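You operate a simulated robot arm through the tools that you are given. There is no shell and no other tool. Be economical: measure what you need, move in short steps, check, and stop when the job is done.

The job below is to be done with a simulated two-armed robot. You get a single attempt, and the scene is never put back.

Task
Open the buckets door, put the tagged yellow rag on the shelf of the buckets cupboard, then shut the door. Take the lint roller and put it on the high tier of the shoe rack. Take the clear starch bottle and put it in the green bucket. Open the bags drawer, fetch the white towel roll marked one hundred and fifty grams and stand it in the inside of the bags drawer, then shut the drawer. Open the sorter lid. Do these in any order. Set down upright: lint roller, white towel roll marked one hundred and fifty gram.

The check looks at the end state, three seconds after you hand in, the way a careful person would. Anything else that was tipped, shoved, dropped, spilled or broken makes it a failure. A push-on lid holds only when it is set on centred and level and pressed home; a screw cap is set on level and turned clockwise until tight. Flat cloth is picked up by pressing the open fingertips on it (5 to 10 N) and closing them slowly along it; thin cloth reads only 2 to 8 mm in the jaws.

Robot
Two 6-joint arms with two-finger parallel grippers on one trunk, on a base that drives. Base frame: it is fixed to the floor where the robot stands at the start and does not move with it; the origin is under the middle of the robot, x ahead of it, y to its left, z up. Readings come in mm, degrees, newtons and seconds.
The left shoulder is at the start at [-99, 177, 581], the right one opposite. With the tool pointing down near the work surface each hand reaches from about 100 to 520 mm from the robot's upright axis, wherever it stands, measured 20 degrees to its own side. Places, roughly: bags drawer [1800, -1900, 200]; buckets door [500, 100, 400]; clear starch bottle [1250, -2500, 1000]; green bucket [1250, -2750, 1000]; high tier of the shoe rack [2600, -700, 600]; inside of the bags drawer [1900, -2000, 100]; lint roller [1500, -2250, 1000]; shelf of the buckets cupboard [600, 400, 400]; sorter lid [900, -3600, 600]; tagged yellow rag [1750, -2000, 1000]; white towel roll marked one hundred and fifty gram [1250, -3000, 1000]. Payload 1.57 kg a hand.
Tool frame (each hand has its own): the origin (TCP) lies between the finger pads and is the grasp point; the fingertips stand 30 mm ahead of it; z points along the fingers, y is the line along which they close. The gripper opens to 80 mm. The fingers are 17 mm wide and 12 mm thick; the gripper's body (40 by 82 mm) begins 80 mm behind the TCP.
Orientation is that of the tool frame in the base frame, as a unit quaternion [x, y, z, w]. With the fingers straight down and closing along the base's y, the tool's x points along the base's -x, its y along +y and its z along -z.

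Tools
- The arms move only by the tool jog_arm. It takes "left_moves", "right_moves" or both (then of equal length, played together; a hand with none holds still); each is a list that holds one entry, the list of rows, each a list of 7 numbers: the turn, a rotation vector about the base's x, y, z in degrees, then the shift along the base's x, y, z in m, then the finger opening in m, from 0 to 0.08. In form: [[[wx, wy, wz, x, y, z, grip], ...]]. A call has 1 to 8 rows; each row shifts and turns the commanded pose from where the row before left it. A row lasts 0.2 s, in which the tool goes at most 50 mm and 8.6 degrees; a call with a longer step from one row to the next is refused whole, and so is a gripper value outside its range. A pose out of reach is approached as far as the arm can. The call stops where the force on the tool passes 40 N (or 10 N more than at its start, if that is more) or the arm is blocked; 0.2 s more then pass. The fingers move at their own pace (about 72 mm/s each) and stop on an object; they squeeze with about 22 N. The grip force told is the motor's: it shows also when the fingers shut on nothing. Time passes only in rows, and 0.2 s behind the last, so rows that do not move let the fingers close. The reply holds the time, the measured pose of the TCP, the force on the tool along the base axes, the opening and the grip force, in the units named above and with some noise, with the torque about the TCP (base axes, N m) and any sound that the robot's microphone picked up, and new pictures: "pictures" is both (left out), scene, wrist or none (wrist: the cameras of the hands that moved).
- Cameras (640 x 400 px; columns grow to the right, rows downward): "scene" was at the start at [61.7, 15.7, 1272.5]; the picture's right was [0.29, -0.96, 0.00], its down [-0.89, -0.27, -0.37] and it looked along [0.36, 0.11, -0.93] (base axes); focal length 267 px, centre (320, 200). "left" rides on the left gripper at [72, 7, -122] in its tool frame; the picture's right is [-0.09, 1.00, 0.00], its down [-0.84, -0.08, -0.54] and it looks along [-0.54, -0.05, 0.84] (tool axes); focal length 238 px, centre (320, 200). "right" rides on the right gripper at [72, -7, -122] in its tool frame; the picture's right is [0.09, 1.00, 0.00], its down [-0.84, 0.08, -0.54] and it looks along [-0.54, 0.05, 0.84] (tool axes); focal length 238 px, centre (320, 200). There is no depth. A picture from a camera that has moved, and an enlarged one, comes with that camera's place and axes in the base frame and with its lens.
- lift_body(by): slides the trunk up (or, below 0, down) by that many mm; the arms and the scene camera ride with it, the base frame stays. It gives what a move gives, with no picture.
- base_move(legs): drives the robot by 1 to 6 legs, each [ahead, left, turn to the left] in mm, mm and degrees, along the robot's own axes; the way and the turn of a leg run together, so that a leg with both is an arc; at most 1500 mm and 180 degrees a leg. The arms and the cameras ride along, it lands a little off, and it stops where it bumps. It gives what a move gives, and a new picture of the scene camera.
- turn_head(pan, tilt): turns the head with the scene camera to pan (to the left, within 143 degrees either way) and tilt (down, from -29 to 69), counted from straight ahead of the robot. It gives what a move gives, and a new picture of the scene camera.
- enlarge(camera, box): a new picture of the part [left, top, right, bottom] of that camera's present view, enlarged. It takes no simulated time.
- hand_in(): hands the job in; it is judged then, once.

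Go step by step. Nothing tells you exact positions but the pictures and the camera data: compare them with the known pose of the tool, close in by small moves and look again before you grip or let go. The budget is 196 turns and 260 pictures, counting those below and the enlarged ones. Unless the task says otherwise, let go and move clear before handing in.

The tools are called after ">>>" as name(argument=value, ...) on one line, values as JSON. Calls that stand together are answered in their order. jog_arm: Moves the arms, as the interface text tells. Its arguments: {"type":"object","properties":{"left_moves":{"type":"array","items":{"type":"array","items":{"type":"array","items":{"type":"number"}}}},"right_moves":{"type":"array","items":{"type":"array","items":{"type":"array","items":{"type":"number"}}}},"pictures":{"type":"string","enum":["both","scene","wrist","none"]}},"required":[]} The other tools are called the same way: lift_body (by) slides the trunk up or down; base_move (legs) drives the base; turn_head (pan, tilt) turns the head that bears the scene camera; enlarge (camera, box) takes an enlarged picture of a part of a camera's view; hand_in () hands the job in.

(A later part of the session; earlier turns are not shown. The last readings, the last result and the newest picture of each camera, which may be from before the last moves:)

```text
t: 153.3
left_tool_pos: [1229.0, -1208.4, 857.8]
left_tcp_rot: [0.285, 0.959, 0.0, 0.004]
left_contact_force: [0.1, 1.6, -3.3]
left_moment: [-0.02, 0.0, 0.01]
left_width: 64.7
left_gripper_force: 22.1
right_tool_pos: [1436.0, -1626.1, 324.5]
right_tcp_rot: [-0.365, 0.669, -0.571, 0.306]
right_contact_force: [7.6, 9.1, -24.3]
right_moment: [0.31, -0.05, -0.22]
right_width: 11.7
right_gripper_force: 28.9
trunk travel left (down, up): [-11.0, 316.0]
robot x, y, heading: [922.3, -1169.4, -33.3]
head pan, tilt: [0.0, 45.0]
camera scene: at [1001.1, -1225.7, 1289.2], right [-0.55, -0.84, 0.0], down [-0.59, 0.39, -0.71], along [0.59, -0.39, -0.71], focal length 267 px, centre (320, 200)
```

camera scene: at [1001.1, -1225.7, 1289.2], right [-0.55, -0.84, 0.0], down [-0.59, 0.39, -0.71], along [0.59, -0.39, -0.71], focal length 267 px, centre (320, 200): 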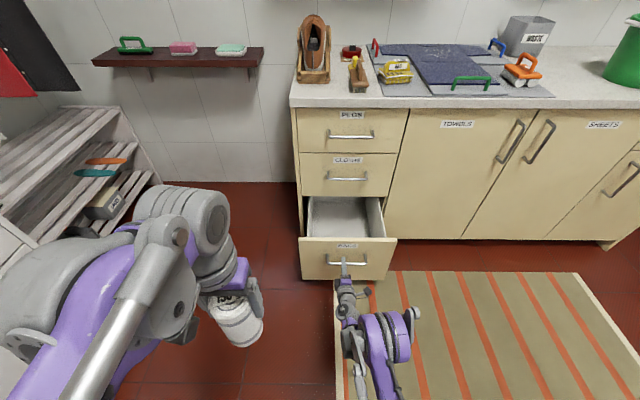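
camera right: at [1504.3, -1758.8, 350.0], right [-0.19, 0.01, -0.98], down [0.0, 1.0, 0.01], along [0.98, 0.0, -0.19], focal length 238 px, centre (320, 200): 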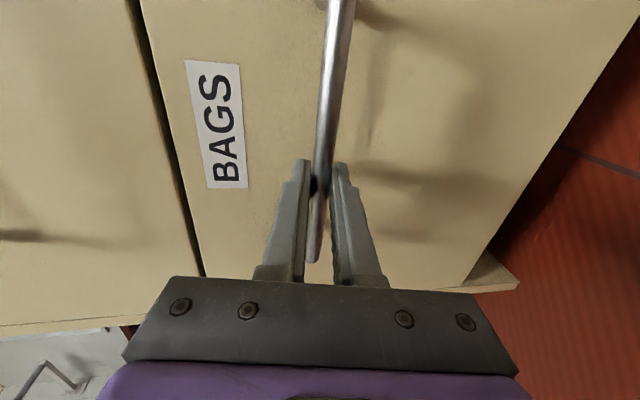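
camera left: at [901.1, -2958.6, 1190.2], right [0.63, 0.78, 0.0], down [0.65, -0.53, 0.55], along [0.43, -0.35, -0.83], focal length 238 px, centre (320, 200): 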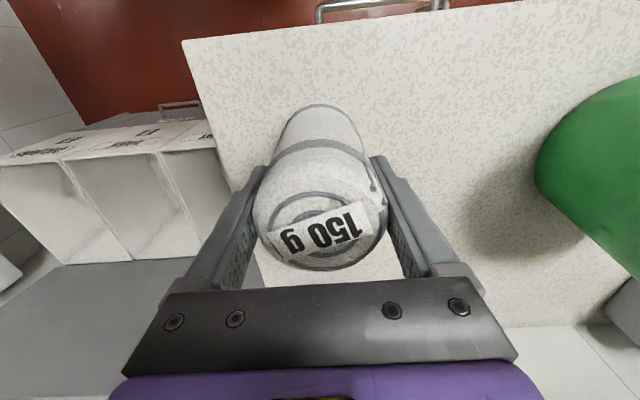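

Drawer slid out 250 mm. Pull a bit more.

>>> base_move(legs=[[-60, 0, 0]])

>>> enlarge(camera="scene", box=[260, 150, 420, 300])

```text
t: 154.3
left_tool_pos: [1180.1, -1175.8, 858.6]
left_tcp_rot: [0.285, 0.958, 0.0, 0.005]
left_contact_force: [0.1, 0.9, -1.7]
left_moment: [0.01, 0.0, -0.01]
left_width: 64.8
left_gripper_force: 22.0
right_tool_pos: [1385.7, -1594.2, 324.1]
right_tcp_rot: [-0.364, 0.669, -0.571, 0.306]
right_contact_force: [0.6, 4.1, -19.6]
right_moment: [0.25, -0.04, -0.47]
right_width: 11.8
right_gripper_force: 28.9
trunk travel left (down, up): [-11.0, 316.0]
robot x, y, heading: [873.9, -1141.1, -32.9]
head pan, tilt: [0.0, 45.0]
camera scene: at [951.1, -1193.3, 1289.2], right [-0.55, -0.84, 0.0], down [-0.59, 0.39, -0.71], along [0.59, -0.39, -0.71], focal length 267 px, centre (320, 200)
```

scene: 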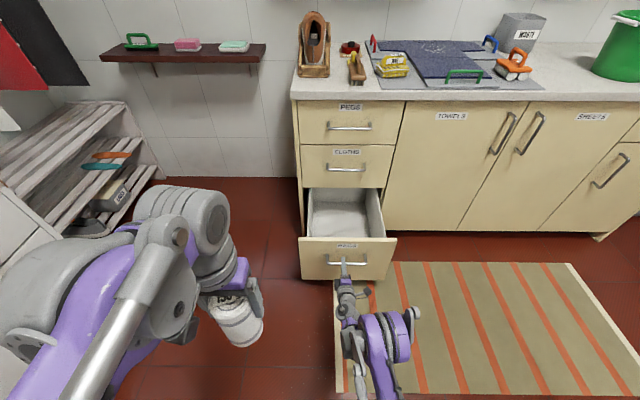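

```text
2.67 times, centred on (340, 225) of scene
camera zoom: at [951.1, -1193.3, 1289.2], right [-0.55, -0.84, 0.0], down [-0.59, 0.39, -0.71], along [0.59, -0.39, -0.71], focal length 711 px, centre (267, 133)
```

zoom: 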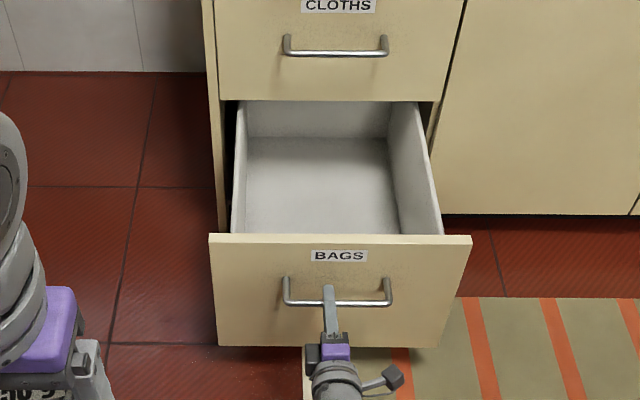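

Drawer is 310 mm out with panel top at z≈443. Release the handle, lift the right hand away.

>>> jog_arm(right_moves=[[[0, 0, 0, 0, 0, 0, 0.06], [0, 0, 0, 0, 0, 0, 0.06], [0, 0, 0, -0.0334, 0.022, 0, 0.06], [0, 0, 0, -0.0334, 0.022, 0.005, 0.06], [0, 0, 0, -0.01, 0.007, 0.045, 0.06], [0, 0, 0, 0, 0, 0.045, 0.06], [0, 0, 0, 0, 0, 0.045, 0.06], [0, 0, 0, 0, 0, 0.045, 0.06]]], pictures="none")

>>> jog_arm(right_moves=[[[0, 0, 0, 0, 0, 0.045, 0.06], [0, 0, 0, -0.01, -0.015, 0.045, 0.06], [0, 0, 0, -0.015, -0.023, 0.03, 0.06], [0, 0, 0, -0.015, -0.023, 0.03, 0.06]]], pictures="scene")

```text
t: 156.1
left_tool_pos: [1179.1, -1174.9, 858.8]
left_tcp_rot: [0.285, 0.959, 0.0, 0.006]
left_contact_force: [0.2, 0.3, -2.5]
left_moment: [-0.02, -0.04, 0.02]
left_width: 64.7
left_gripper_force: 21.9
right_tool_pos: [1312.5, -1542.5, 509.5]
right_tcp_rot: [-0.365, 0.669, -0.571, 0.306]
right_contact_force: [0.6, -0.2, -0.5]
right_moment: [0.03, 0.02, -0.02]
right_width: 59.9
right_gripper_force: 0.1
right hand out of reach, approached as far as the arm can: row 5
trunk travel left (down, up): [-11.0, 316.0]
robot x, y, heading: [875.2, -1142.9, -33.2]
head pan, tilt: [0.0, 45.0]
```

```text
t: 157.1
left_tool_pos: [1178.2, -1173.6, 859.1]
left_tcp_rot: [0.285, 0.958, -0.001, 0.005]
left_contact_force: [-0.4, -0.7, -2.4]
left_moment: [0.03, 0.0, 0.03]
left_width: 65.1
left_gripper_force: 22.4
right_tool_pos: [1273.4, -1604.8, 662.8]
right_tcp_rot: [-0.364, 0.67, -0.571, 0.306]
right_contact_force: [-0.3, -0.5, -1.0]
right_moment: [0.0, -0.01, 0.01]
right_width: 60.0
right_gripper_force: 0.1
trunk travel left (down, up): [-11.0, 316.0]
robot x, y, heading: [872.6, -1143.6, -33.3]
head pan, tilt: [0.0, 45.0]
camera scene: at [949.2, -1191.9, 1289.4], right [-0.55, -0.84, 0.0], down [-0.59, 0.39, -0.71], along [0.59, -0.39, -0.71], focal length 267 px, centre (320, 200)
```

scene: 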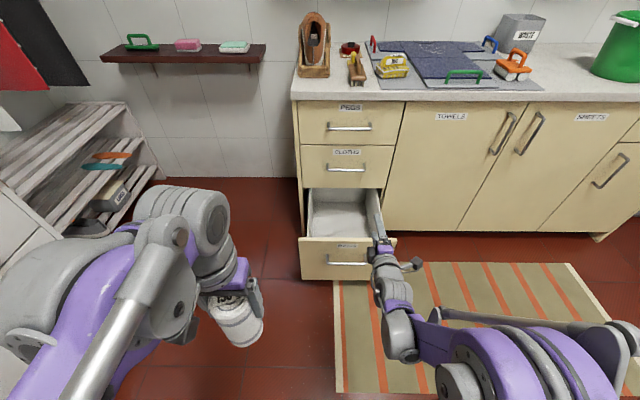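

Tuck the right hand (tool down, back), then drive forward with the roll over the drawer.

>>> jog_arm(right_moves=[[[4.63, 7.13, 0, -0.022, 0.0145, 0.02, 0.06], [4.63, 7.13, 0, -0.022, 0.0145, 0.02, 0.06], [4.63, 7.13, 0, -0.022, 0.0145, 0.02, 0.06], [4.63, 7.13, 0, -0.022, 0.0145, 0.02, 0.06], [4.63, 7.13, 0, -0.022, 0.0145, 0.02, 0.06], [4.63, 7.13, 0, -0.022, 0.0145, 0.02, 0.06], [4.63, 7.13, 0, -0.022, 0.0145, 0.02, 0.06], [4.63, 7.13, 0, -0.022, 0.0145, 0.02, 0.06]]], pictures="none")

>>> base_move(legs=[[0, -210, 0], [365, 0, 0]])

>>> enlarge(camera="left", box=[0, 0, 640, 400])

```text
t: 158.9
left_tool_pos: [1178.4, -1173.7, 858.6]
left_tcp_rot: [0.285, 0.958, -0.001, 0.005]
left_contact_force: [0.4, 0.4, -2.6]
left_moment: [-0.02, 0.01, 0.02]
left_width: 65.0
left_gripper_force: 21.6
right_tool_pos: [992.8, -1583.9, 828.7]
right_tcp_rot: [-0.478, 0.869, -0.099, 0.075]
right_contact_force: [-0.8, -0.1, 0.2]
right_moment: [0.01, 0.0, -0.01]
right_width: 60.0
right_gripper_force: 0.1
right hand out of reach, approached as far as the arm can: row 1, 2, 3, 4, 5, 6, 7, 8
trunk travel left (down, up): [-11.0, 316.0]
robot x, y, heading: [874.3, -1142.7, -33.1]
head pan, tilt: [0.0, 45.0]
```

```text
t: 160.8
left_tool_pos: [1103.9, -1292.3, 858.5]
left_tcp_rot: [0.279, 0.96, -0.002, 0.005]
left_contact_force: [0.1, -0.3, -2.1]
left_moment: [0.0, 0.05, -0.01]
left_width: 64.9
left_gripper_force: 21.8
right_tool_pos: [925.6, -1703.9, 828.2]
right_tcp_rot: [-0.482, 0.867, -0.1, 0.076]
right_contact_force: [-1.2, 0.1, -1.0]
right_moment: [0.0, -0.01, -0.02]
right_width: 60.2
right_gripper_force: 0.0
trunk travel left (down, up): [-11.0, 316.0]
robot x, y, heading: [798.1, -1261.4, -32.4]
head pan, tilt: [0.0, 45.0]
stopped in leg 1: the robot was blocked; the commanded pose is now the measured one
camera scene: at [875.7, -1311.5, 1289.4], right [-0.54, -0.84, 0.0], down [-0.6, 0.38, -0.71], along [0.6, -0.38, -0.71], focal length 267 px, centre (320, 200)
```

scene: 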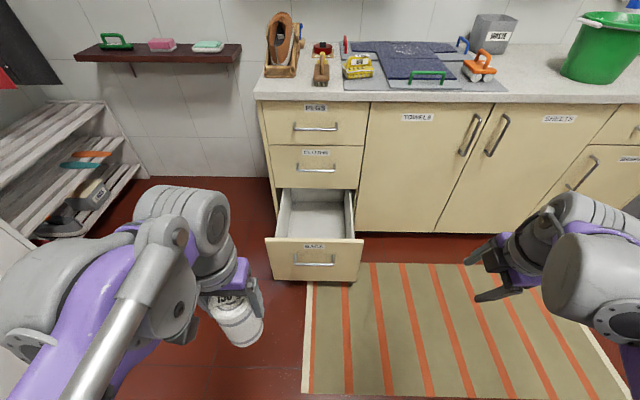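

```text
1.00 times, centred on (320, 200) of left (not enlarged: the box is as wide or as high as the picture)
camera zoom: at [1045.6, -1248.0, 979.6], right [0.61, 0.79, 0.0], down [0.66, -0.51, 0.55], along [0.44, -0.34, -0.83], focal length 238 px, centre (320, 200)
```

zoom: 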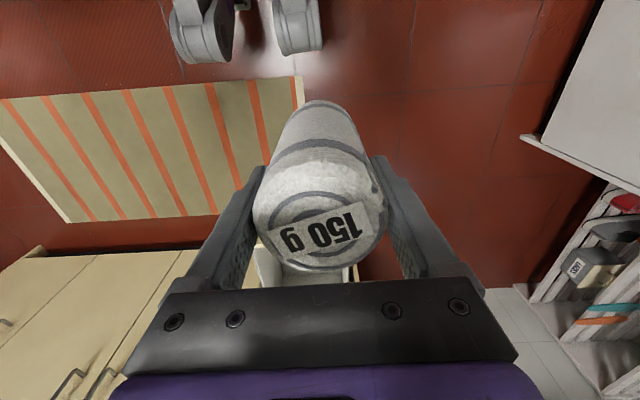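

The base touched the island corner. I drive forward first, then right.

>>> base_move(legs=[[60, 30, -1], [310, 0, 0], [0, -110, 0]])

>>> turn_head(pan=-100, tilt=35)

>>> enlarge(camera="left", box=[0, 0, 640, 400])

```text
t: 164.7
left_tool_pos: [1365.4, -1569.6, 858.0]
left_tcp_rot: [0.289, 0.957, -0.001, 0.007]
left_contact_force: [0.5, -0.3, -2.4]
left_moment: [0.03, 0.0, -0.02]
left_width: 64.7
left_gripper_force: 21.7
right_tool_pos: [1178.6, -1977.2, 828.4]
right_tcp_rot: [-0.474, 0.872, -0.1, 0.074]
right_contact_force: [-0.1, 0.1, 0.5]
right_moment: [-0.02, 0.01, 0.0]
right_width: 60.0
right_gripper_force: 0.0
trunk travel left (down, up): [-11.0, 316.0]
robot x, y, heading: [1057.1, -1538.1, -33.7]
head pan, tilt: [0.0, 45.0]
camera scene: at [1136.6, -1583.9, 1289.4], right [-0.55, -0.83, 0.0], down [-0.59, 0.39, -0.71], along [0.59, -0.39, -0.71], focal length 267 px, centre (320, 200)
```

scene: 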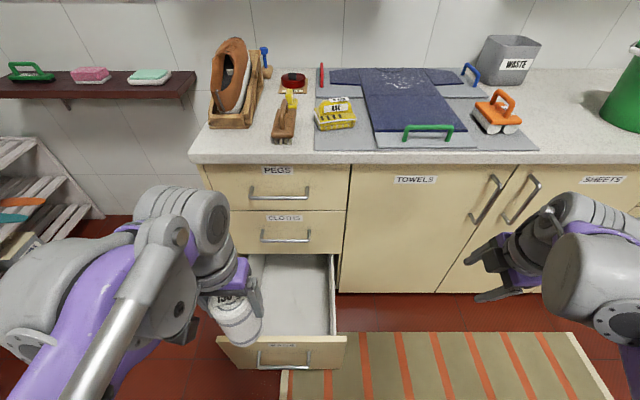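

```text
t: 166.5
left_tool_pos: [1365.8, -1569.9, 859.3]
left_tcp_rot: [0.289, 0.957, 0.0, 0.005]
left_contact_force: [0.0, -0.7, -2.2]
left_moment: [0.0, -0.02, -0.01]
left_width: 64.6
left_gripper_force: 22.4
right_tool_pos: [1178.2, -1977.0, 828.0]
right_tcp_rot: [-0.474, 0.872, -0.1, 0.075]
right_contact_force: [-0.2, 0.2, 1.0]
right_moment: [-0.03, 0.0, 0.0]
right_width: 60.0
right_gripper_force: 0.0
trunk travel left (down, up): [-11.0, 316.0]
robot x, y, heading: [1060.1, -1529.1, -33.6]
head pan, tilt: [-100.0, 35.0]
camera scene: at [1008.3, -1602.2, 1304.2], right [-0.72, 0.69, 0.0], down [0.4, 0.41, -0.82], along [-0.57, -0.59, -0.57], focal length 267 px, centre (320, 200)
```

scene: 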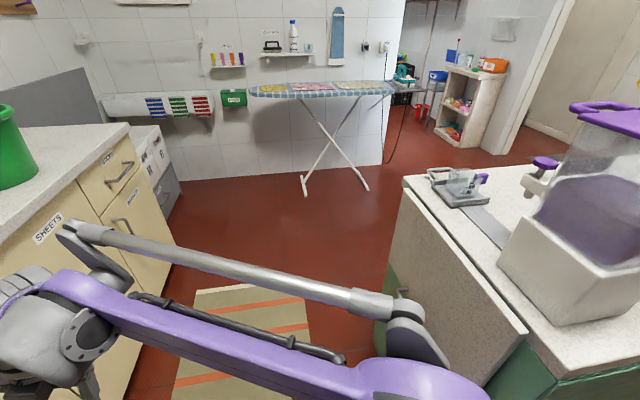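

```text
1.00 times, centred on (320, 200) of left (not enlarged: the box is as wide or as high as the picture)
camera zoom: at [1308.2, -1523.3, 979.8], right [0.63, 0.78, 0.0], down [0.65, -0.53, 0.55], along [0.43, -0.34, -0.83], focal length 238 px, centre (320, 200)
```

zoom: 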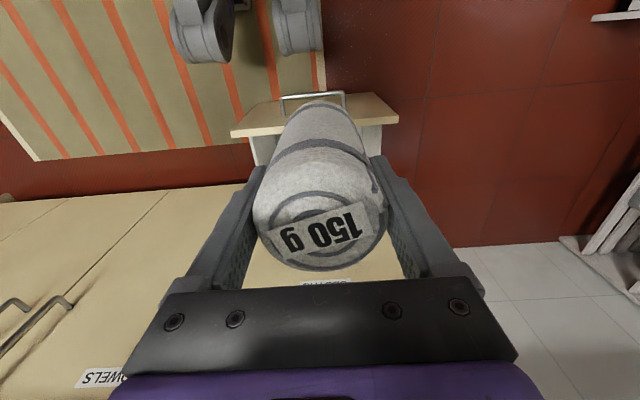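

Left hand is at the drawer's centre line. Move forward 210 mm and start descending.

>>> jog_arm(left_moves=[[[0, 0, 0, 0.0352, -0.0232, -0.02, 0.0], [0, 0, 0, 0.0352, -0.0232, -0.02, 0.0], [0, 0, 0, 0.0352, -0.0232, -0.02, 0.0], [0, 0, 0, 0.0352, -0.0232, -0.02, 0.0], [0, 0, 0, 0.0352, -0.0232, -0.02, 0.0], [0, 0, 0, 0, 0, -0.045, 0.0], [0, 0, 0, 0, 0, -0.045, 0.0]]], pictures="wrist")

>>> turn_head(pan=0, tilt=60)

```text
t: 168.1
left_tool_pos: [1540.5, -1686.0, 667.9]
left_tcp_rot: [0.29, 0.957, -0.002, 0.005]
left_contact_force: [0.5, 0.1, -1.6]
left_moment: [0.0, 0.0, 0.03]
left_width: 64.9
left_gripper_force: 22.0
right_tool_pos: [1179.3, -1975.7, 828.0]
right_tcp_rot: [-0.473, 0.872, -0.1, 0.076]
right_contact_force: [-0.1, -0.4, 1.0]
right_moment: [-0.01, 0.02, 0.03]
right_width: 60.2
right_gripper_force: 0.2
trunk travel left (down, up): [-11.0, 316.0]
robot x, y, heading: [1059.6, -1536.7, -33.6]
head pan, tilt: [-100.0, 35.0]
camera left: at [1482.9, -1640.3, 789.5], right [0.63, 0.78, 0.0], down [0.65, -0.53, 0.55], along [0.43, -0.34, -0.83], focal length 238 px, centre (320, 200)
```

left: 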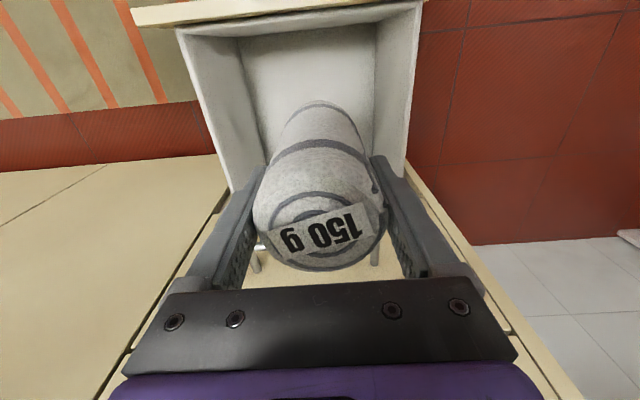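

```text
t: 169.8
left_tool_pos: [1540.9, -1685.9, 668.6]
left_tcp_rot: [0.289, 0.957, -0.001, 0.005]
left_contact_force: [-0.5, -0.5, -2.3]
left_moment: [0.03, -0.01, 0.02]
left_width: 64.6
left_gripper_force: 22.3
right_tool_pos: [1179.4, -1977.3, 827.9]
right_tcp_rot: [-0.473, 0.872, -0.1, 0.075]
right_contact_force: [-0.4, 0.1, 0.4]
right_moment: [-0.01, -0.02, -0.01]
right_width: 60.1
right_gripper_force: 0.1
trunk travel left (down, up): [-11.0, 316.0]
robot x, y, heading: [1061.5, -1534.0, -33.6]
head pan, tilt: [0.0, 60.0]
camera scene: at [1124.6, -1575.6, 1269.9], right [-0.56, -0.83, 0.0], down [-0.72, 0.48, -0.5], along [0.42, -0.28, -0.87], focal length 267 px, centre (320, 200)
```

scene: 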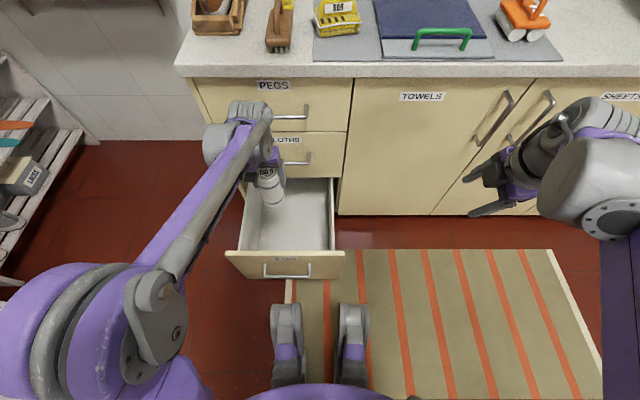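

Roll is centred over the drawer. Descend.

>>> jog_arm(left_moves=[[[0, 0, 0, 0, 0, -0.045, 0.0], [0, 0, 0, 0, 0, -0.045, 0.0], [0, 0, 0, 0, 0, -0.045, 0.0], [0, 0, 0, 0, 0, -0.045, 0.0], [0, 0, 0, 0, 0, -0.045, 0.0], [0, 0, 0, 0, 0, -0.045, 0.0], [0, 0, 0, 0, 0, -0.045, 0.0], [0, 0, 0, 0, 0, -0.03, 0.0]]], pictures="both")

```text
t: 171.6
left_tool_pos: [1543.9, -1685.9, 322.1]
left_tcp_rot: [0.289, 0.957, -0.001, 0.005]
left_contact_force: [0.3, -0.1, -1.9]
left_moment: [-0.01, 0.05, -0.01]
left_width: 64.8
left_gripper_force: 21.4
right_tool_pos: [1180.0, -1977.1, 829.0]
right_tcp_rot: [-0.474, 0.872, -0.1, 0.075]
right_contact_force: [-0.3, 0.4, 0.1]
right_moment: [-0.04, -0.03, 0.0]
right_width: 60.2
right_gripper_force: 0.0
trunk travel left (down, up): [-11.0, 316.0]
robot x, y, heading: [1059.4, -1532.6, -33.4]
head pan, tilt: [0.0, 60.0]
camera scene: at [1124.8, -1575.6, 1269.9], right [-0.55, -0.83, 0.0], down [-0.72, 0.48, -0.5], along [0.42, -0.28, -0.87], focal length 267 px, centre (320, 200)
camera left: at [1485.5, -1639.8, 443.4], right [0.63, 0.78, 0.0], down [0.65, -0.53, 0.55], along [0.43, -0.34, -0.83], focal length 238 px, centre (320, 200)
```

scene: 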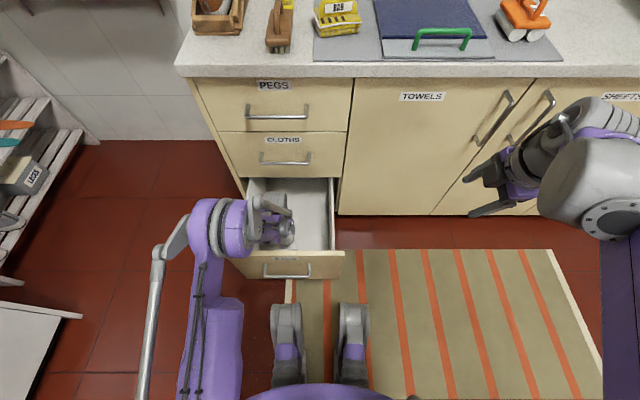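
left: 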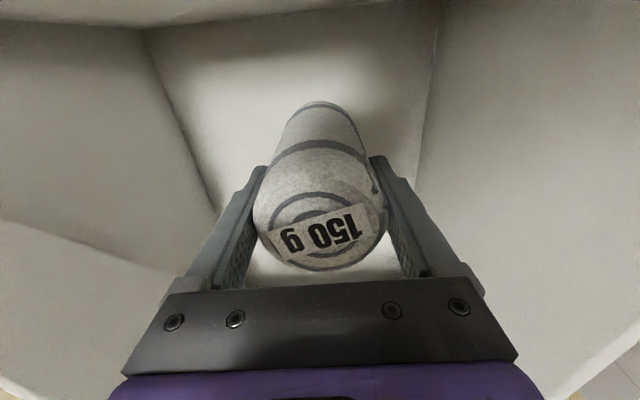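

>>> jog_arm(left_moves=[[[0, 0, 0, 0, 0, -0.02, 0.0], [0, 0, 0, 0, 0, -0.012, 0.0], [0, 0, 0, 0, 0, -0.008, 0.0], [0, 0, 0, 0, 0, -0.005, 0.0]]], pictures="wrist")

```text
t: 172.6
left_tool_pos: [1541.3, -1685.4, 277.5]
left_tcp_rot: [0.288, 0.958, 0.0, 0.006]
left_contact_force: [0.2, 0.8, -2.2]
left_moment: [-0.02, 0.0, -0.02]
left_width: 64.7
left_gripper_force: 21.9
right_tool_pos: [1178.0, -1977.5, 828.3]
right_tcp_rot: [-0.474, 0.872, -0.1, 0.074]
right_contact_force: [-0.2, 0.0, -0.4]
right_moment: [0.0, 0.01, -0.02]
right_width: 60.2
right_gripper_force: 0.1
trunk travel left (down, up): [-11.0, 316.0]
robot x, y, heading: [1061.3, -1534.2, -33.7]
head pan, tilt: [0.0, 60.0]
camera left: at [1483.7, -1639.3, 399.5], right [0.63, 0.78, 0.0], down [0.65, -0.53, 0.55], along [0.43, -0.34, -0.83], focal length 238 px, centre (320, 200)
```

left: 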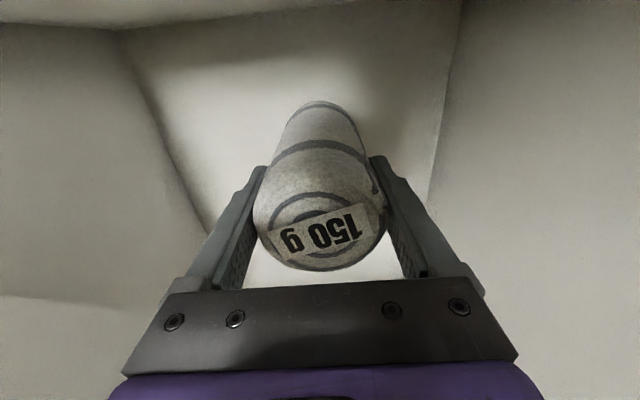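

>>> jog_arm(left_moves=[[[0, 0, 0, 0, 0, -0.006, 0.0], [0, 0, 0, 0, 0, -0.006, 0.0], [0, 0, 0, 0, 0, -0.005, 0.0], [0, 0, 0, 0, 0, -0.005, 0.0], [0, 0, 0, 0, 0, -0.005, 0.0]]], pictures="none")

```text
t: 173.8
left_tool_pos: [1542.2, -1684.1, 251.4]
left_tcp_rot: [0.289, 0.957, -0.001, 0.005]
left_contact_force: [0.5, -0.2, -2.4]
left_moment: [0.04, -0.03, 0.03]
left_width: 64.6
left_gripper_force: 21.7
right_tool_pos: [1179.7, -1976.5, 828.6]
right_tcp_rot: [-0.474, 0.872, -0.1, 0.075]
right_contact_force: [-0.3, 0.1, 0.7]
right_moment: [0.02, -0.03, 0.01]
right_width: 60.1
right_gripper_force: 0.1
trunk travel left (down, up): [-11.0, 316.0]
robot x, y, heading: [1056.2, -1533.0, -33.7]
head pan, tilt: [0.0, 60.0]
```

>>> jog_arm(left_moves=[[[0, 0, 0, 0, 0, -0.004, 0.0], [0, 0, 0, 0, 0, -0.004, 0.0], [0, 0, 0, 0, 0, -0.004, 0.0], [0, 0, 0, 0, 0, -0.004, 0.0]]], pictures="none")

```text
t: 174.8
left_tool_pos: [1541.4, -1684.5, 235.8]
left_tcp_rot: [0.289, 0.957, 0.0, 0.005]
left_contact_force: [0.0, -0.1, -2.3]
left_moment: [0.02, 0.01, 0.01]
left_width: 64.5
left_gripper_force: 22.2
right_tool_pos: [1178.6, -1976.3, 828.6]
right_tcp_rot: [-0.474, 0.872, -0.1, 0.075]
right_contact_force: [-0.6, -0.2, 0.5]
right_moment: [-0.01, 0.01, 0.0]
right_width: 60.0
right_gripper_force: 0.0
trunk travel left (down, up): [-11.0, 316.0]
robot x, y, heading: [1061.0, -1529.8, -33.7]
head pan, tilt: [0.0, 60.0]
```

>>> jog_arm(left_moves=[[[0, 0, 0, 0, 0, -0.003, 0.0], [0, 0, 0, 0, 0, -0.003, 0.0], [0, 0, 0, 0, 0, -0.003, 0.0], [0, 0, 0, 0, 0, -0.003, 0.0], [0, 0, 0, 0, 0, -0.003, 0.0]]], pictures="wrist")

```text
t: 175.6
left_tool_pos: [1543.3, -1685.8, 230.1]
left_tcp_rot: [0.289, 0.957, -0.001, 0.007]
left_contact_force: [-0.4, 0.7, 24.1]
left_moment: [-0.12, 0.19, 0.04]
left_width: 65.0
left_gripper_force: 22.1
right_tool_pos: [1178.2, -1976.5, 829.4]
right_tcp_rot: [-0.474, 0.872, -0.1, 0.075]
right_contact_force: [-0.8, -0.7, 0.2]
right_moment: [0.04, 0.0, 0.03]
right_width: 59.9
right_gripper_force: 0.1
trunk travel left (down, up): [-11.0, 316.0]
robot x, y, heading: [1058.6, -1532.0, -33.4]
head pan, tilt: [0.0, 60.0]
stopped in row 3 (left hand): the force on the tool passed its limit at 48 N (the readings are from after the stop); the commanded pose is now the measured one
camera left: at [1484.6, -1639.5, 351.6], right [0.63, 0.78, 0.0], down [0.65, -0.52, 0.55], along [0.43, -0.35, -0.83], focal length 238 px, centre (320, 200)
```

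left: 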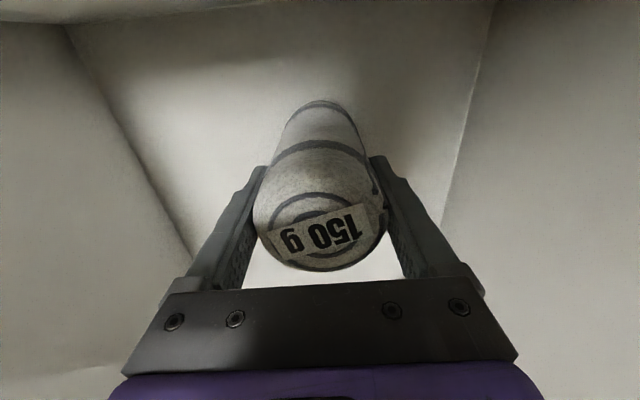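

On the drawer floor. Release and go straight up.

>>> jog_arm(left_moves=[[[0, 0, 0, 0, 0, 0.001, 0.0], [0, 0, 0, 0, 0, 0, 0.08], [0, 0, 0, 0, 0, 0, 0.08], [0, 0, 0, 0, 0, 0.02, 0.08], [0, 0, 0, 0, 0, 0.04, 0.08], [0, 0, 0, 0, 0, 0.045, 0.08], [0, 0, 0, 0, 0, 0.045, 0.08], [0, 0, 0, 0, 0, 0.045, 0.08]]], pictures="wrist")

>>> jog_arm(left_moves=[[[0, 0, 0, 0, 0, 0.045, 0.08], [0, 0, 0, 0, 0, 0.045, 0.08], [0, 0, 0, 0, 0, 0.045, 0.08], [0, 0, 0, 0, 0, 0.045, 0.08], [0, 0, 0, -0.02, 0.0132, 0.035, 0.08], [0, 0, 0, -0.035, 0.023, 0.01, 0.08], [0, 0, 0, -0.035, 0.023, 0.01, 0.08], [0, 0, 0, -0.035, 0.023, 0.01, 0.08]]], pictures="scene")

```text
t: 177.4
left_tool_pos: [1541.6, -1684.9, 427.0]
left_tcp_rot: [0.289, 0.957, -0.001, 0.005]
left_contact_force: [1.0, -0.3, -0.9]
left_moment: [0.02, -0.01, 0.01]
left_width: 79.9
left_gripper_force: 0.0
right_tool_pos: [1178.9, -1977.4, 828.4]
right_tcp_rot: [-0.474, 0.872, -0.1, 0.075]
right_contact_force: [-0.6, 0.5, 0.2]
right_moment: [-0.02, 0.0, -0.01]
right_width: 59.7
right_gripper_force: 0.0
trunk travel left (down, up): [-11.0, 316.0]
robot x, y, heading: [1060.4, -1534.7, -33.5]
head pan, tilt: [0.0, 60.0]
camera left: at [1483.5, -1639.3, 548.6], right [0.63, 0.78, 0.0], down [0.65, -0.52, 0.55], along [0.43, -0.34, -0.83], focal length 238 px, centre (320, 200)
```

left: 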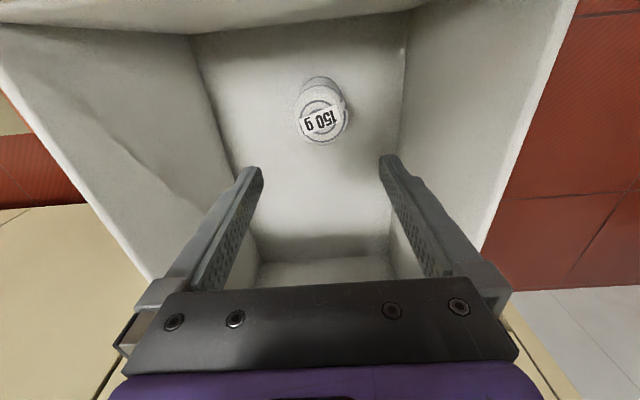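

```text
t: 179.2
left_tool_pos: [1418.1, -1601.8, 669.7]
left_tcp_rot: [0.288, 0.957, 0.0, 0.006]
left_contact_force: [0.4, -0.5, -0.3]
left_moment: [0.01, 0.02, -0.01]
left_width: 80.2
left_gripper_force: 0.0
right_tool_pos: [1177.5, -1976.2, 828.3]
right_tcp_rot: [-0.473, 0.872, -0.101, 0.076]
right_contact_force: [-0.2, -0.1, 0.7]
right_moment: [0.04, -0.01, 0.0]
right_width: 60.0
right_gripper_force: 0.1
trunk travel left (down, up): [-11.0, 316.0]
robot x, y, heading: [1060.2, -1532.9, -33.7]
head pan, tilt: [0.0, 60.0]
camera scene: at [1123.9, -1575.0, 1270.0], right [-0.55, -0.83, 0.0], down [-0.72, 0.48, -0.5], along [0.42, -0.28, -0.87], focal length 267 px, centre (320, 200)
```

scene: 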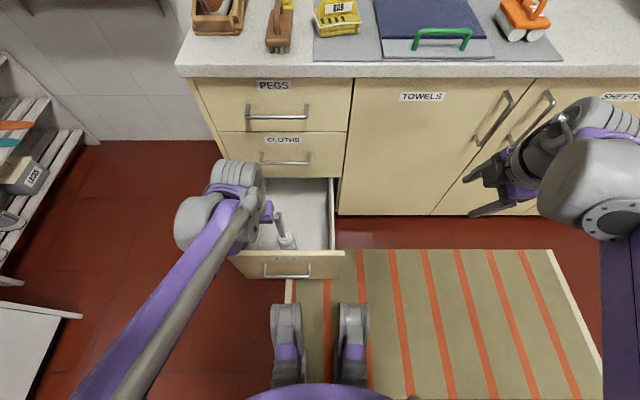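

Roll stands in the drawer. Now I pitch the left hand 45° forward, closed, and lower it in front of the panel above its handle to push the drawer shut by driving.

>>> jog_arm(left_moves=[[[-4.63, -7.13, 0, -0.018, 0.012, 0, 0.0], [-4.63, -7.13, 0, -0.018, 0.012, 0, 0.0], [-4.63, -7.13, 0, -0.018, 0.012, 0, 0.0], [-4.63, -7.13, 0, -0.018, 0.012, 0, 0.0], [-4.63, -7.13, 0, -0.018, 0.012, -0.02, 0.0], [0, 0, 0, 0, 0, -0.045, 0.0], [0, 0, 0, 0, 0, -0.045, 0.0], [0, 0, 0, 0, 0, -0.045, 0.0]]], pictures="none")

>>> jog_arm(left_moves=[[[0, 0, 0, 0, 0, -0.045, 0.0], [0, 0, 0, 0, 0, -0.045, 0.0], [0, 0, 0, 0, 0, -0.025, 0.0]]], pictures="both")

```text
t: 181.2
left_tool_pos: [1363.6, -1583.4, 563.4]
left_tcp_rot: [0.268, 0.891, -0.102, 0.353]
left_contact_force: [-0.1, -0.1, 0.0]
left_moment: [-0.02, 0.0, 0.01]
left_width: 0.0
left_gripper_force: 21.2
left hand out of reach, approached as far as the arm can: row 5, 7, 8
right_tool_pos: [1178.2, -1977.4, 830.1]
right_tcp_rot: [-0.474, 0.872, -0.1, 0.076]
right_contact_force: [-1.0, 0.5, -0.2]
right_moment: [-0.01, -0.03, 0.04]
right_width: 60.1
right_gripper_force: 0.1
trunk travel left (down, up): [-11.0, 316.0]
robot x, y, heading: [1061.7, -1528.2, -33.8]
head pan, tilt: [0.0, 60.0]
stopped in row 8 (left hand): the arm was blocked; the commanded pose is now the measured one
```

```text
t: 182.0
left_tool_pos: [1385.5, -1600.6, 544.9]
left_tcp_rot: [0.269, 0.891, -0.102, 0.352]
left_contact_force: [0.2, 0.7, 0.4]
left_moment: [0.01, 0.0, 0.03]
left_width: 0.0
left_gripper_force: 21.3
left hand out of reach, approached as far as the arm can: row 1, 2, 3
right_tool_pos: [1178.5, -1978.0, 827.9]
right_tcp_rot: [-0.474, 0.872, -0.099, 0.075]
right_contact_force: [0.0, 0.2, 0.2]
right_moment: [-0.01, -0.01, 0.03]
right_width: 60.2
right_gripper_force: 0.1
trunk travel left (down, up): [-11.0, 316.0]
robot x, y, heading: [1059.1, -1530.9, -33.7]
head pan, tilt: [0.0, 60.0]
camera scene: at [1124.6, -1575.6, 1269.9], right [-0.55, -0.83, 0.0], down [-0.72, 0.48, -0.5], along [0.42, -0.28, -0.87], focal length 267 px, centre (320, 200)
camera left: at [1274.8, -1520.6, 584.6], right [0.6, 0.79, 0.07], down [0.16, -0.2, 0.97], along [0.78, -0.57, -0.25], focal length 238 px, centre (320, 200)
```

scene: 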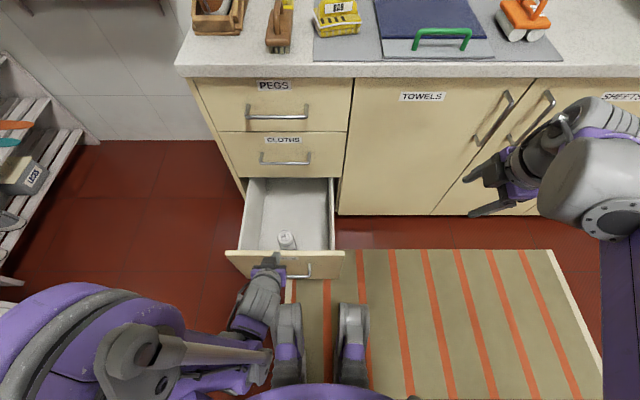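
left: 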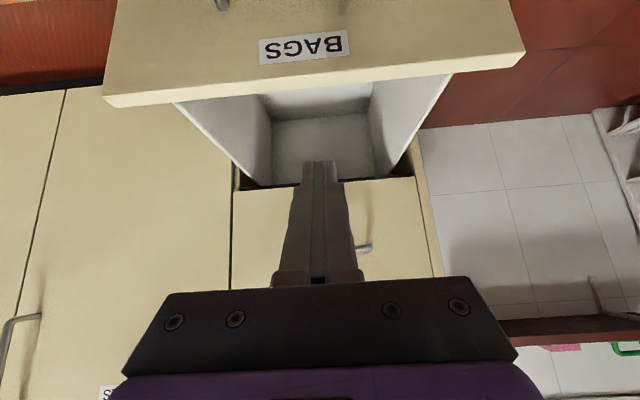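

Too close for the arm; back up 140 mm and lower again.

>>> base_move(legs=[[-140, 30, 0]])

>>> jog_arm(left_moves=[[[0, 0, 0, 0.015, -0.01, -0.04, 0.0], [0, 0, 0, 0.015, -0.01, -0.04, 0.0], [0, 0, 0, 0.015, -0.01, -0.04, 0.0], [0, 0, 0, 0.015, -0.01, -0.04, 0.0]]], pictures="both")

```text
t: 183.4
left_tool_pos: [1287.3, -1499.5, 544.1]
left_tcp_rot: [0.269, 0.891, -0.102, 0.352]
left_contact_force: [0.0, 0.3, -0.8]
left_moment: [-0.01, -0.05, -0.03]
left_width: 0.2
left_gripper_force: 21.6
right_tool_pos: [1082.1, -1876.1, 828.6]
right_tcp_rot: [-0.475, 0.871, -0.1, 0.076]
right_contact_force: [0.3, 0.7, -0.1]
right_moment: [-0.03, 0.0, -0.02]
right_width: 60.2
right_gripper_force: 0.0
trunk travel left (down, up): [-11.0, 316.0]
robot x, y, heading: [963.2, -1430.0, -33.6]
head pan, tilt: [0.0, 60.0]
camera scene: at [1026.2, -1473.4, 1269.9], right [-0.55, -0.83, 0.0], down [-0.72, 0.48, -0.5], along [0.42, -0.28, -0.87], focal length 267 px, centre (320, 200)
```

scene: 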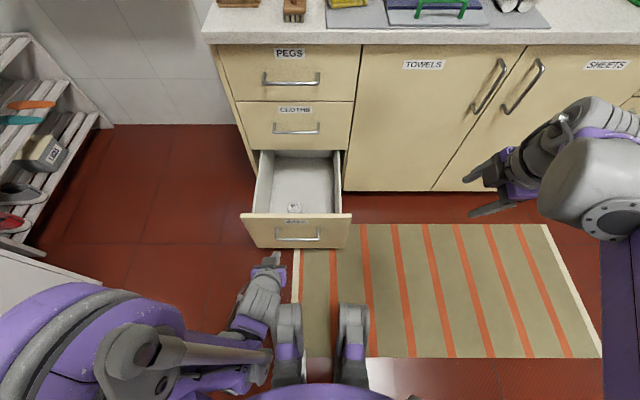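

```text
t: 184.4
left_tool_pos: [1388.1, -1572.2, 457.9]
left_tcp_rot: [0.269, 0.891, -0.102, 0.351]
left_contact_force: [-0.9, -0.1, 0.7]
left_moment: [-0.01, 0.02, 0.02]
left_width: 0.0
left_gripper_force: 21.4
left hand out of reach, approached as far as the arm can: row 1, 2, 3, 4
right_tool_pos: [1081.2, -1874.9, 828.0]
right_tcp_rot: [-0.475, 0.871, -0.1, 0.075]
right_contact_force: [-0.6, 0.0, 0.0]
right_moment: [0.05, 0.01, 0.02]
right_width: 59.9
right_gripper_force: 0.0
trunk travel left (down, up): [-11.0, 316.0]
robot x, y, heading: [958.6, -1432.7, -33.5]
head pan, tilt: [0.0, 60.0]
camera scene: at [1027.0, -1474.1, 1269.9], right [-0.55, -0.83, 0.0], down [-0.72, 0.48, -0.5], along [0.42, -0.28, -0.87], focal length 267 px, centre (320, 200)
camera left: at [1278.2, -1492.5, 498.5], right [0.6, 0.79, 0.07], down [0.16, -0.21, 0.97], along [0.78, -0.57, -0.25], focal length 238 px, centre (320, 200)
```

scene: 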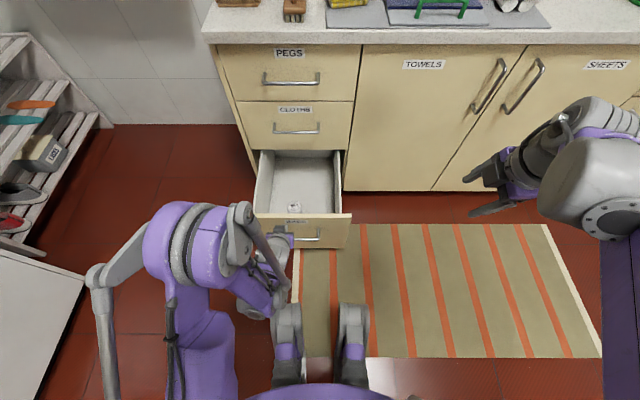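
left: 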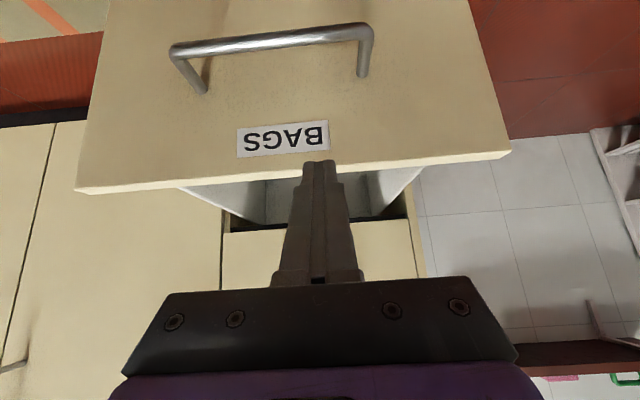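

>>> base_move(legs=[[-80, 40, 0]])

>>> jog_arm(left_moves=[[[0, 0, 0, 0.012, -0.008, -0.02, 0.0], [0, 0, 0, 0.012, -0.008, -0.01, 0.0], [0, 0, 0, 0.012, -0.008, 0, 0.0]]], pictures="wrist")

```text
t: 185.5
left_tool_pos: [1346.7, -1494.4, 456.6]
left_tcp_rot: [0.269, 0.892, -0.102, 0.35]
left_contact_force: [0.1, -0.6, 0.1]
left_moment: [0.01, -0.01, 0.0]
left_width: 0.2
left_gripper_force: 21.3
right_tool_pos: [1038.2, -1798.4, 829.0]
right_tcp_rot: [-0.473, 0.872, -0.1, 0.076]
right_contact_force: [-0.4, 0.3, 0.0]
right_moment: [0.03, 0.01, 0.0]
right_width: 60.0
right_gripper_force: 0.0
trunk travel left (down, up): [-11.0, 316.0]
robot x, y, heading: [919.5, -1354.8, -33.9]
head pan, tilt: [0.0, 60.0]
camera scene: at [983.9, -1396.9, 1270.0], right [-0.55, -0.83, 0.0], down [-0.72, 0.48, -0.5], along [0.42, -0.28, -0.87], focal length 267 px, centre (320, 200)
```

scene: 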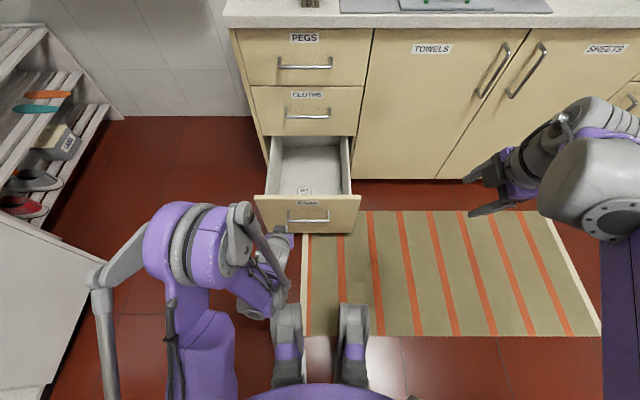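

```text
t: 186.3
left_tool_pos: [1381.6, -1520.0, 428.9]
left_tcp_rot: [0.269, 0.891, -0.102, 0.351]
left_contact_force: [-0.9, -0.3, 0.0]
left_moment: [0.0, 0.03, -0.02]
left_width: 0.0
left_gripper_force: 21.7
right_tool_pos: [1038.1, -1798.5, 829.5]
right_tcp_rot: [-0.474, 0.872, -0.1, 0.075]
right_contact_force: [0.1, 0.1, 0.2]
right_moment: [-0.01, 0.01, -0.01]
right_width: 60.0
right_gripper_force: 0.0
trunk travel left (down, up): [-11.0, 316.0]
robot x, y, heading: [919.6, -1355.2, -33.6]
head pan, tilt: [0.0, 60.0]
camera left: at [1271.2, -1440.2, 469.7], right [0.6, 0.79, 0.07], down [0.16, -0.21, 0.97], along [0.78, -0.57, -0.25], focal length 238 px, centre (320, 200)
```

left: 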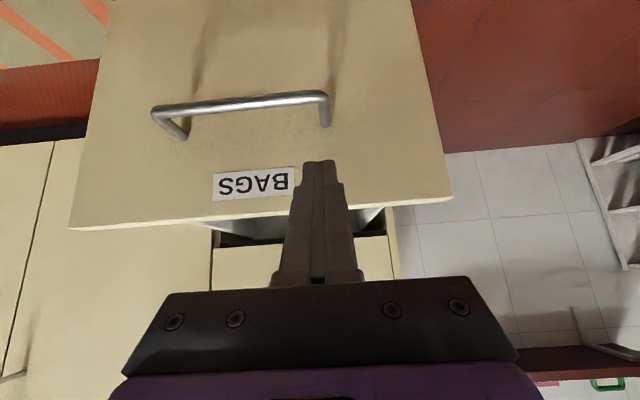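

Good: the fingertip faces the panel between label and top. Lower slightly and drive forward to shut the drawer.

>>> jog_arm(left_moves=[[[0, 0, 0, 0.004, -0.003, -0.02, 0.0]]], pictures="none")

>>> base_move(legs=[[200, 0, 0]])

```text
t: 186.7
left_tool_pos: [1386.3, -1521.8, 408.1]
left_tcp_rot: [0.269, 0.891, -0.102, 0.351]
left_contact_force: [-0.8, -0.8, 0.0]
left_moment: [0.0, 0.0, -0.01]
left_width: 0.0
left_gripper_force: 21.6
right_tool_pos: [1038.3, -1798.0, 828.3]
right_tcp_rot: [-0.474, 0.872, -0.099, 0.075]
right_contact_force: [-0.2, -0.6, 0.1]
right_moment: [0.01, 0.03, -0.03]
right_width: 60.2
right_gripper_force: 0.1
trunk travel left (down, up): [-11.0, 316.0]
robot x, y, heading: [919.9, -1354.1, -33.7]
head pan, tilt: [0.0, 60.0]
```

```text
t: 188.2
left_tool_pos: [1548.2, -1632.5, 408.9]
left_tcp_rot: [0.27, 0.891, -0.102, 0.35]
left_contact_force: [-0.3, -1.3, -0.9]
left_moment: [0.0, 0.0, -0.02]
left_width: 0.0
left_gripper_force: 21.2
right_tool_pos: [1200.0, -1907.6, 828.9]
right_tcp_rot: [-0.473, 0.872, -0.1, 0.075]
right_contact_force: [-0.9, 0.2, -0.5]
right_moment: [-0.04, 0.03, 0.0]
right_width: 60.0
right_gripper_force: 0.0
trunk travel left (down, up): [-11.0, 316.0]
robot x, y, heading: [1080.8, -1466.2, -33.8]
head pan, tilt: [0.0, 60.0]
camera scene: at [1146.9, -1506.3, 1269.9], right [-0.56, -0.83, 0.0], down [-0.72, 0.48, -0.5], along [0.42, -0.28, -0.87], focal length 267 px, centre (320, 200)
```

scene: 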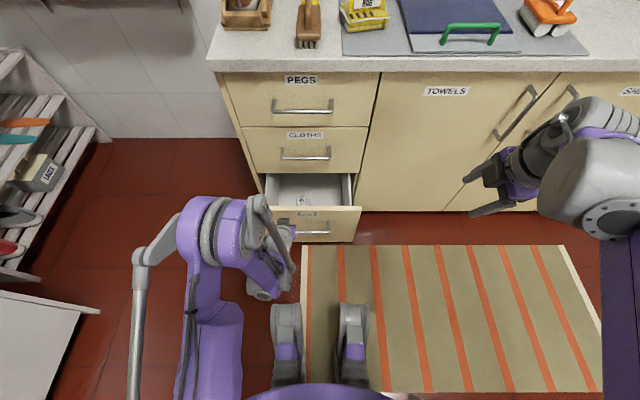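

Drawer is moving in. Continue.

>>> base_move(legs=[[150, 0, 0]])

>>> base_move(legs=[[40, 0, 0]])

```text
t: 189.6
left_tool_pos: [1671.0, -1716.7, 409.3]
left_tcp_rot: [0.271, 0.891, -0.102, 0.35]
left_contact_force: [0.4, -0.5, -0.3]
left_moment: [-0.01, -0.02, -0.02]
left_width: 0.1
left_gripper_force: 20.9
right_tool_pos: [1323.3, -1991.5, 828.9]
right_tcp_rot: [-0.471, 0.873, -0.101, 0.075]
right_contact_force: [-0.8, -0.5, 0.0]
right_moment: [0.05, 0.03, -0.01]
right_width: 59.8
right_gripper_force: 0.1
trunk travel left (down, up): [-11.0, 316.0]
robot x, y, heading: [1202.9, -1546.8, -34.0]
head pan, tilt: [0.0, 60.0]
camera scene: at [1271.0, -1590.0, 1269.9], right [-0.56, -0.83, 0.0], down [-0.72, 0.48, -0.5], along [0.41, -0.28, -0.87], focal length 267 px, centre (320, 200)
```

scene: 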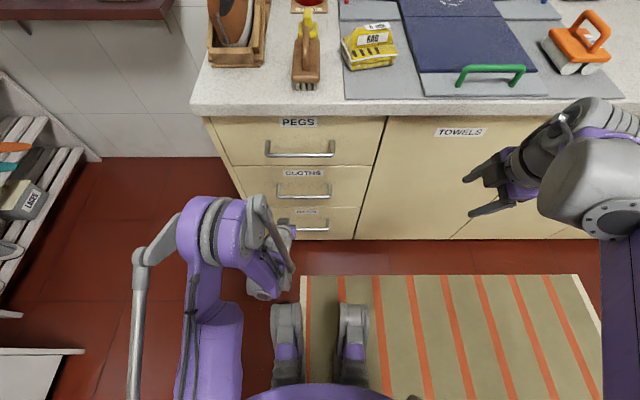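

```text
t: 190.6
left_tool_pos: [1695.0, -1731.5, 408.3]
left_tcp_rot: [0.271, 0.893, -0.1, 0.345]
left_contact_force: [0.2, -0.4, -0.3]
left_moment: [0.02, -0.01, 0.01]
left_width: 0.3
left_gripper_force: 20.7
right_tool_pos: [1350.9, -2012.2, 828.2]
right_tcp_rot: [-0.472, 0.873, -0.1, 0.076]
right_contact_force: [0.3, -0.1, 0.9]
right_moment: [-0.02, -0.01, -0.01]
right_width: 60.0
right_gripper_force: 0.0
trunk travel left (down, up): [-11.0, 316.0]
robot x, y, heading: [1238.0, -1569.0, -34.0]
head pan, tilt: [0.0, 60.0]
stopped in leg 1: the force on the tool passed its limit at 93 N (the readings are from after the stop); the commanded pose is now the measured one
camera scene: at [1299.1, -1608.9, 1269.9], right [-0.56, -0.83, 0.0], down [-0.72, 0.48, -0.5], along [0.41, -0.28, -0.87], focal length 267 px, centre (320, 200)
```

scene: 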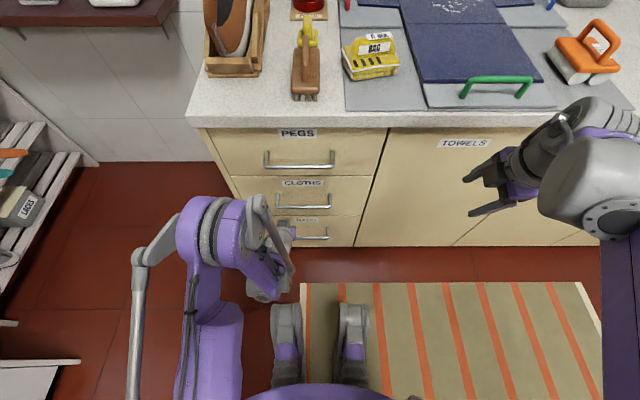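

Drawer fully shut (hard stop reached). I back off, raise the trunk, and check.

>>> base_move(legs=[[-250, 0, 0]])

>>> lift_body(by=300)

>>> jog_arm(left_moves=[[[4.63, 7.13, 0, -0.025, 0.0165, 0.03, 0.08], [4.63, 7.13, 0, -0.025, 0.0165, 0.03, 0.08], [4.63, 7.13, 0, -0.025, 0.0165, 0.03, 0.08], [4.63, 7.13, 0, -0.01, 0.0065, 0.04, 0.08], [3.8, 5.8, 0, 0, 0, 0.04, 0.08], [0, 0, 0, 0, 0, 0.045, 0.08], [0, 0, 0, 0, 0, 0.045, 0.08], [0, 0, 0, 0, 0, 0.045, 0.08]]], pictures="scene")

```text
t: 192.4
left_tool_pos: [1485.7, -1594.2, 408.0]
left_tcp_rot: [0.272, 0.893, -0.1, 0.344]
left_contact_force: [0.1, -1.0, -0.3]
left_moment: [-0.04, -0.01, 0.0]
left_width: 0.3
left_gripper_force: 21.5
right_tool_pos: [1141.1, -1870.2, 828.8]
right_tcp_rot: [-0.47, 0.874, -0.1, 0.076]
right_contact_force: [-0.1, -0.1, -0.4]
right_moment: [0.02, -0.02, 0.01]
right_width: 59.9
right_gripper_force: 0.1
trunk travel left (down, up): [-11.0, 316.0]
robot x, y, heading: [1030.1, -1428.6, -34.0]
head pan, tilt: [0.0, 60.0]
camera scene: at [1091.3, -1468.6, 1269.9], right [-0.56, -0.83, 0.0], down [-0.72, 0.49, -0.5], along [0.41, -0.28, -0.87], focal length 267 px, centre (320, 200)
```

scene: 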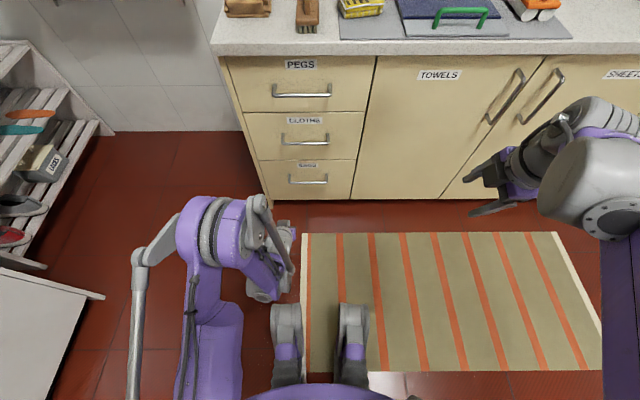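

```text
t: 195.4
left_tool_pos: [1541.6, -1632.4, 762.3]
left_tcp_rot: [0.267, 0.878, -0.112, 0.382]
left_contact_force: [0.1, 0.0, 0.5]
left_moment: [0.01, 0.03, -0.01]
left_width: 0.1
left_gripper_force: 20.9
right_tool_pos: [1152.6, -1880.1, 1193.1]
right_tcp_rot: [-0.467, 0.863, -0.162, 0.111]
right_contact_force: [0.1, 0.5, 0.3]
right_moment: [-0.01, -0.02, -0.01]
right_width: 60.0
right_gripper_force: 0.1
trunk travel left (down, up): [-311.0, 16.0]
robot x, y, heading: [1024.4, -1426.7, -34.1]
head pan, tilt: [0.0, 60.0]
```

```text
t: 197.2
left_tool_pos: [1459.8, -1576.9, 1067.9]
left_tcp_rot: [0.292, 0.955, -0.018, 0.05]
left_contact_force: [0.0, -0.2, -0.2]
left_moment: [-0.03, 0.01, 0.02]
left_width: 79.9
left_gripper_force: 0.0
right_tool_pos: [1153.8, -1879.1, 1194.3]
right_tcp_rot: [-0.467, 0.862, -0.162, 0.11]
right_contact_force: [0.1, 1.1, -0.2]
right_moment: [-0.01, 0.02, 0.01]
right_width: 60.1
right_gripper_force: 0.0
trunk travel left (down, up): [-311.0, 16.0]
robot x, y, heading: [1029.5, -1424.0, -34.1]
head pan, tilt: [0.0, 60.0]
camera scene: at [1049.2, -1440.0, 1580.0], right [-0.56, -0.83, 0.0], down [-0.72, 0.49, -0.5], along [0.41, -0.28, -0.87], focal length 267 px, centre (320, 200)
```

scene: 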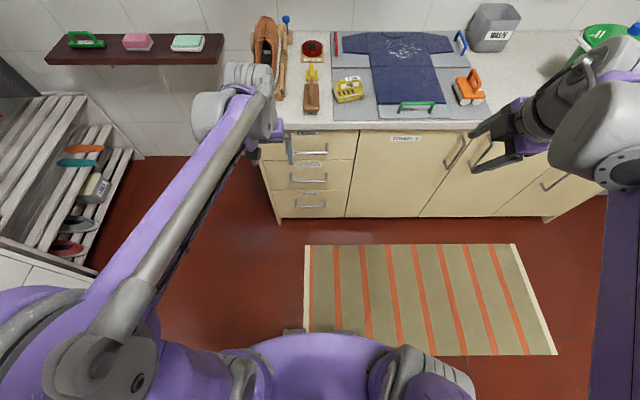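

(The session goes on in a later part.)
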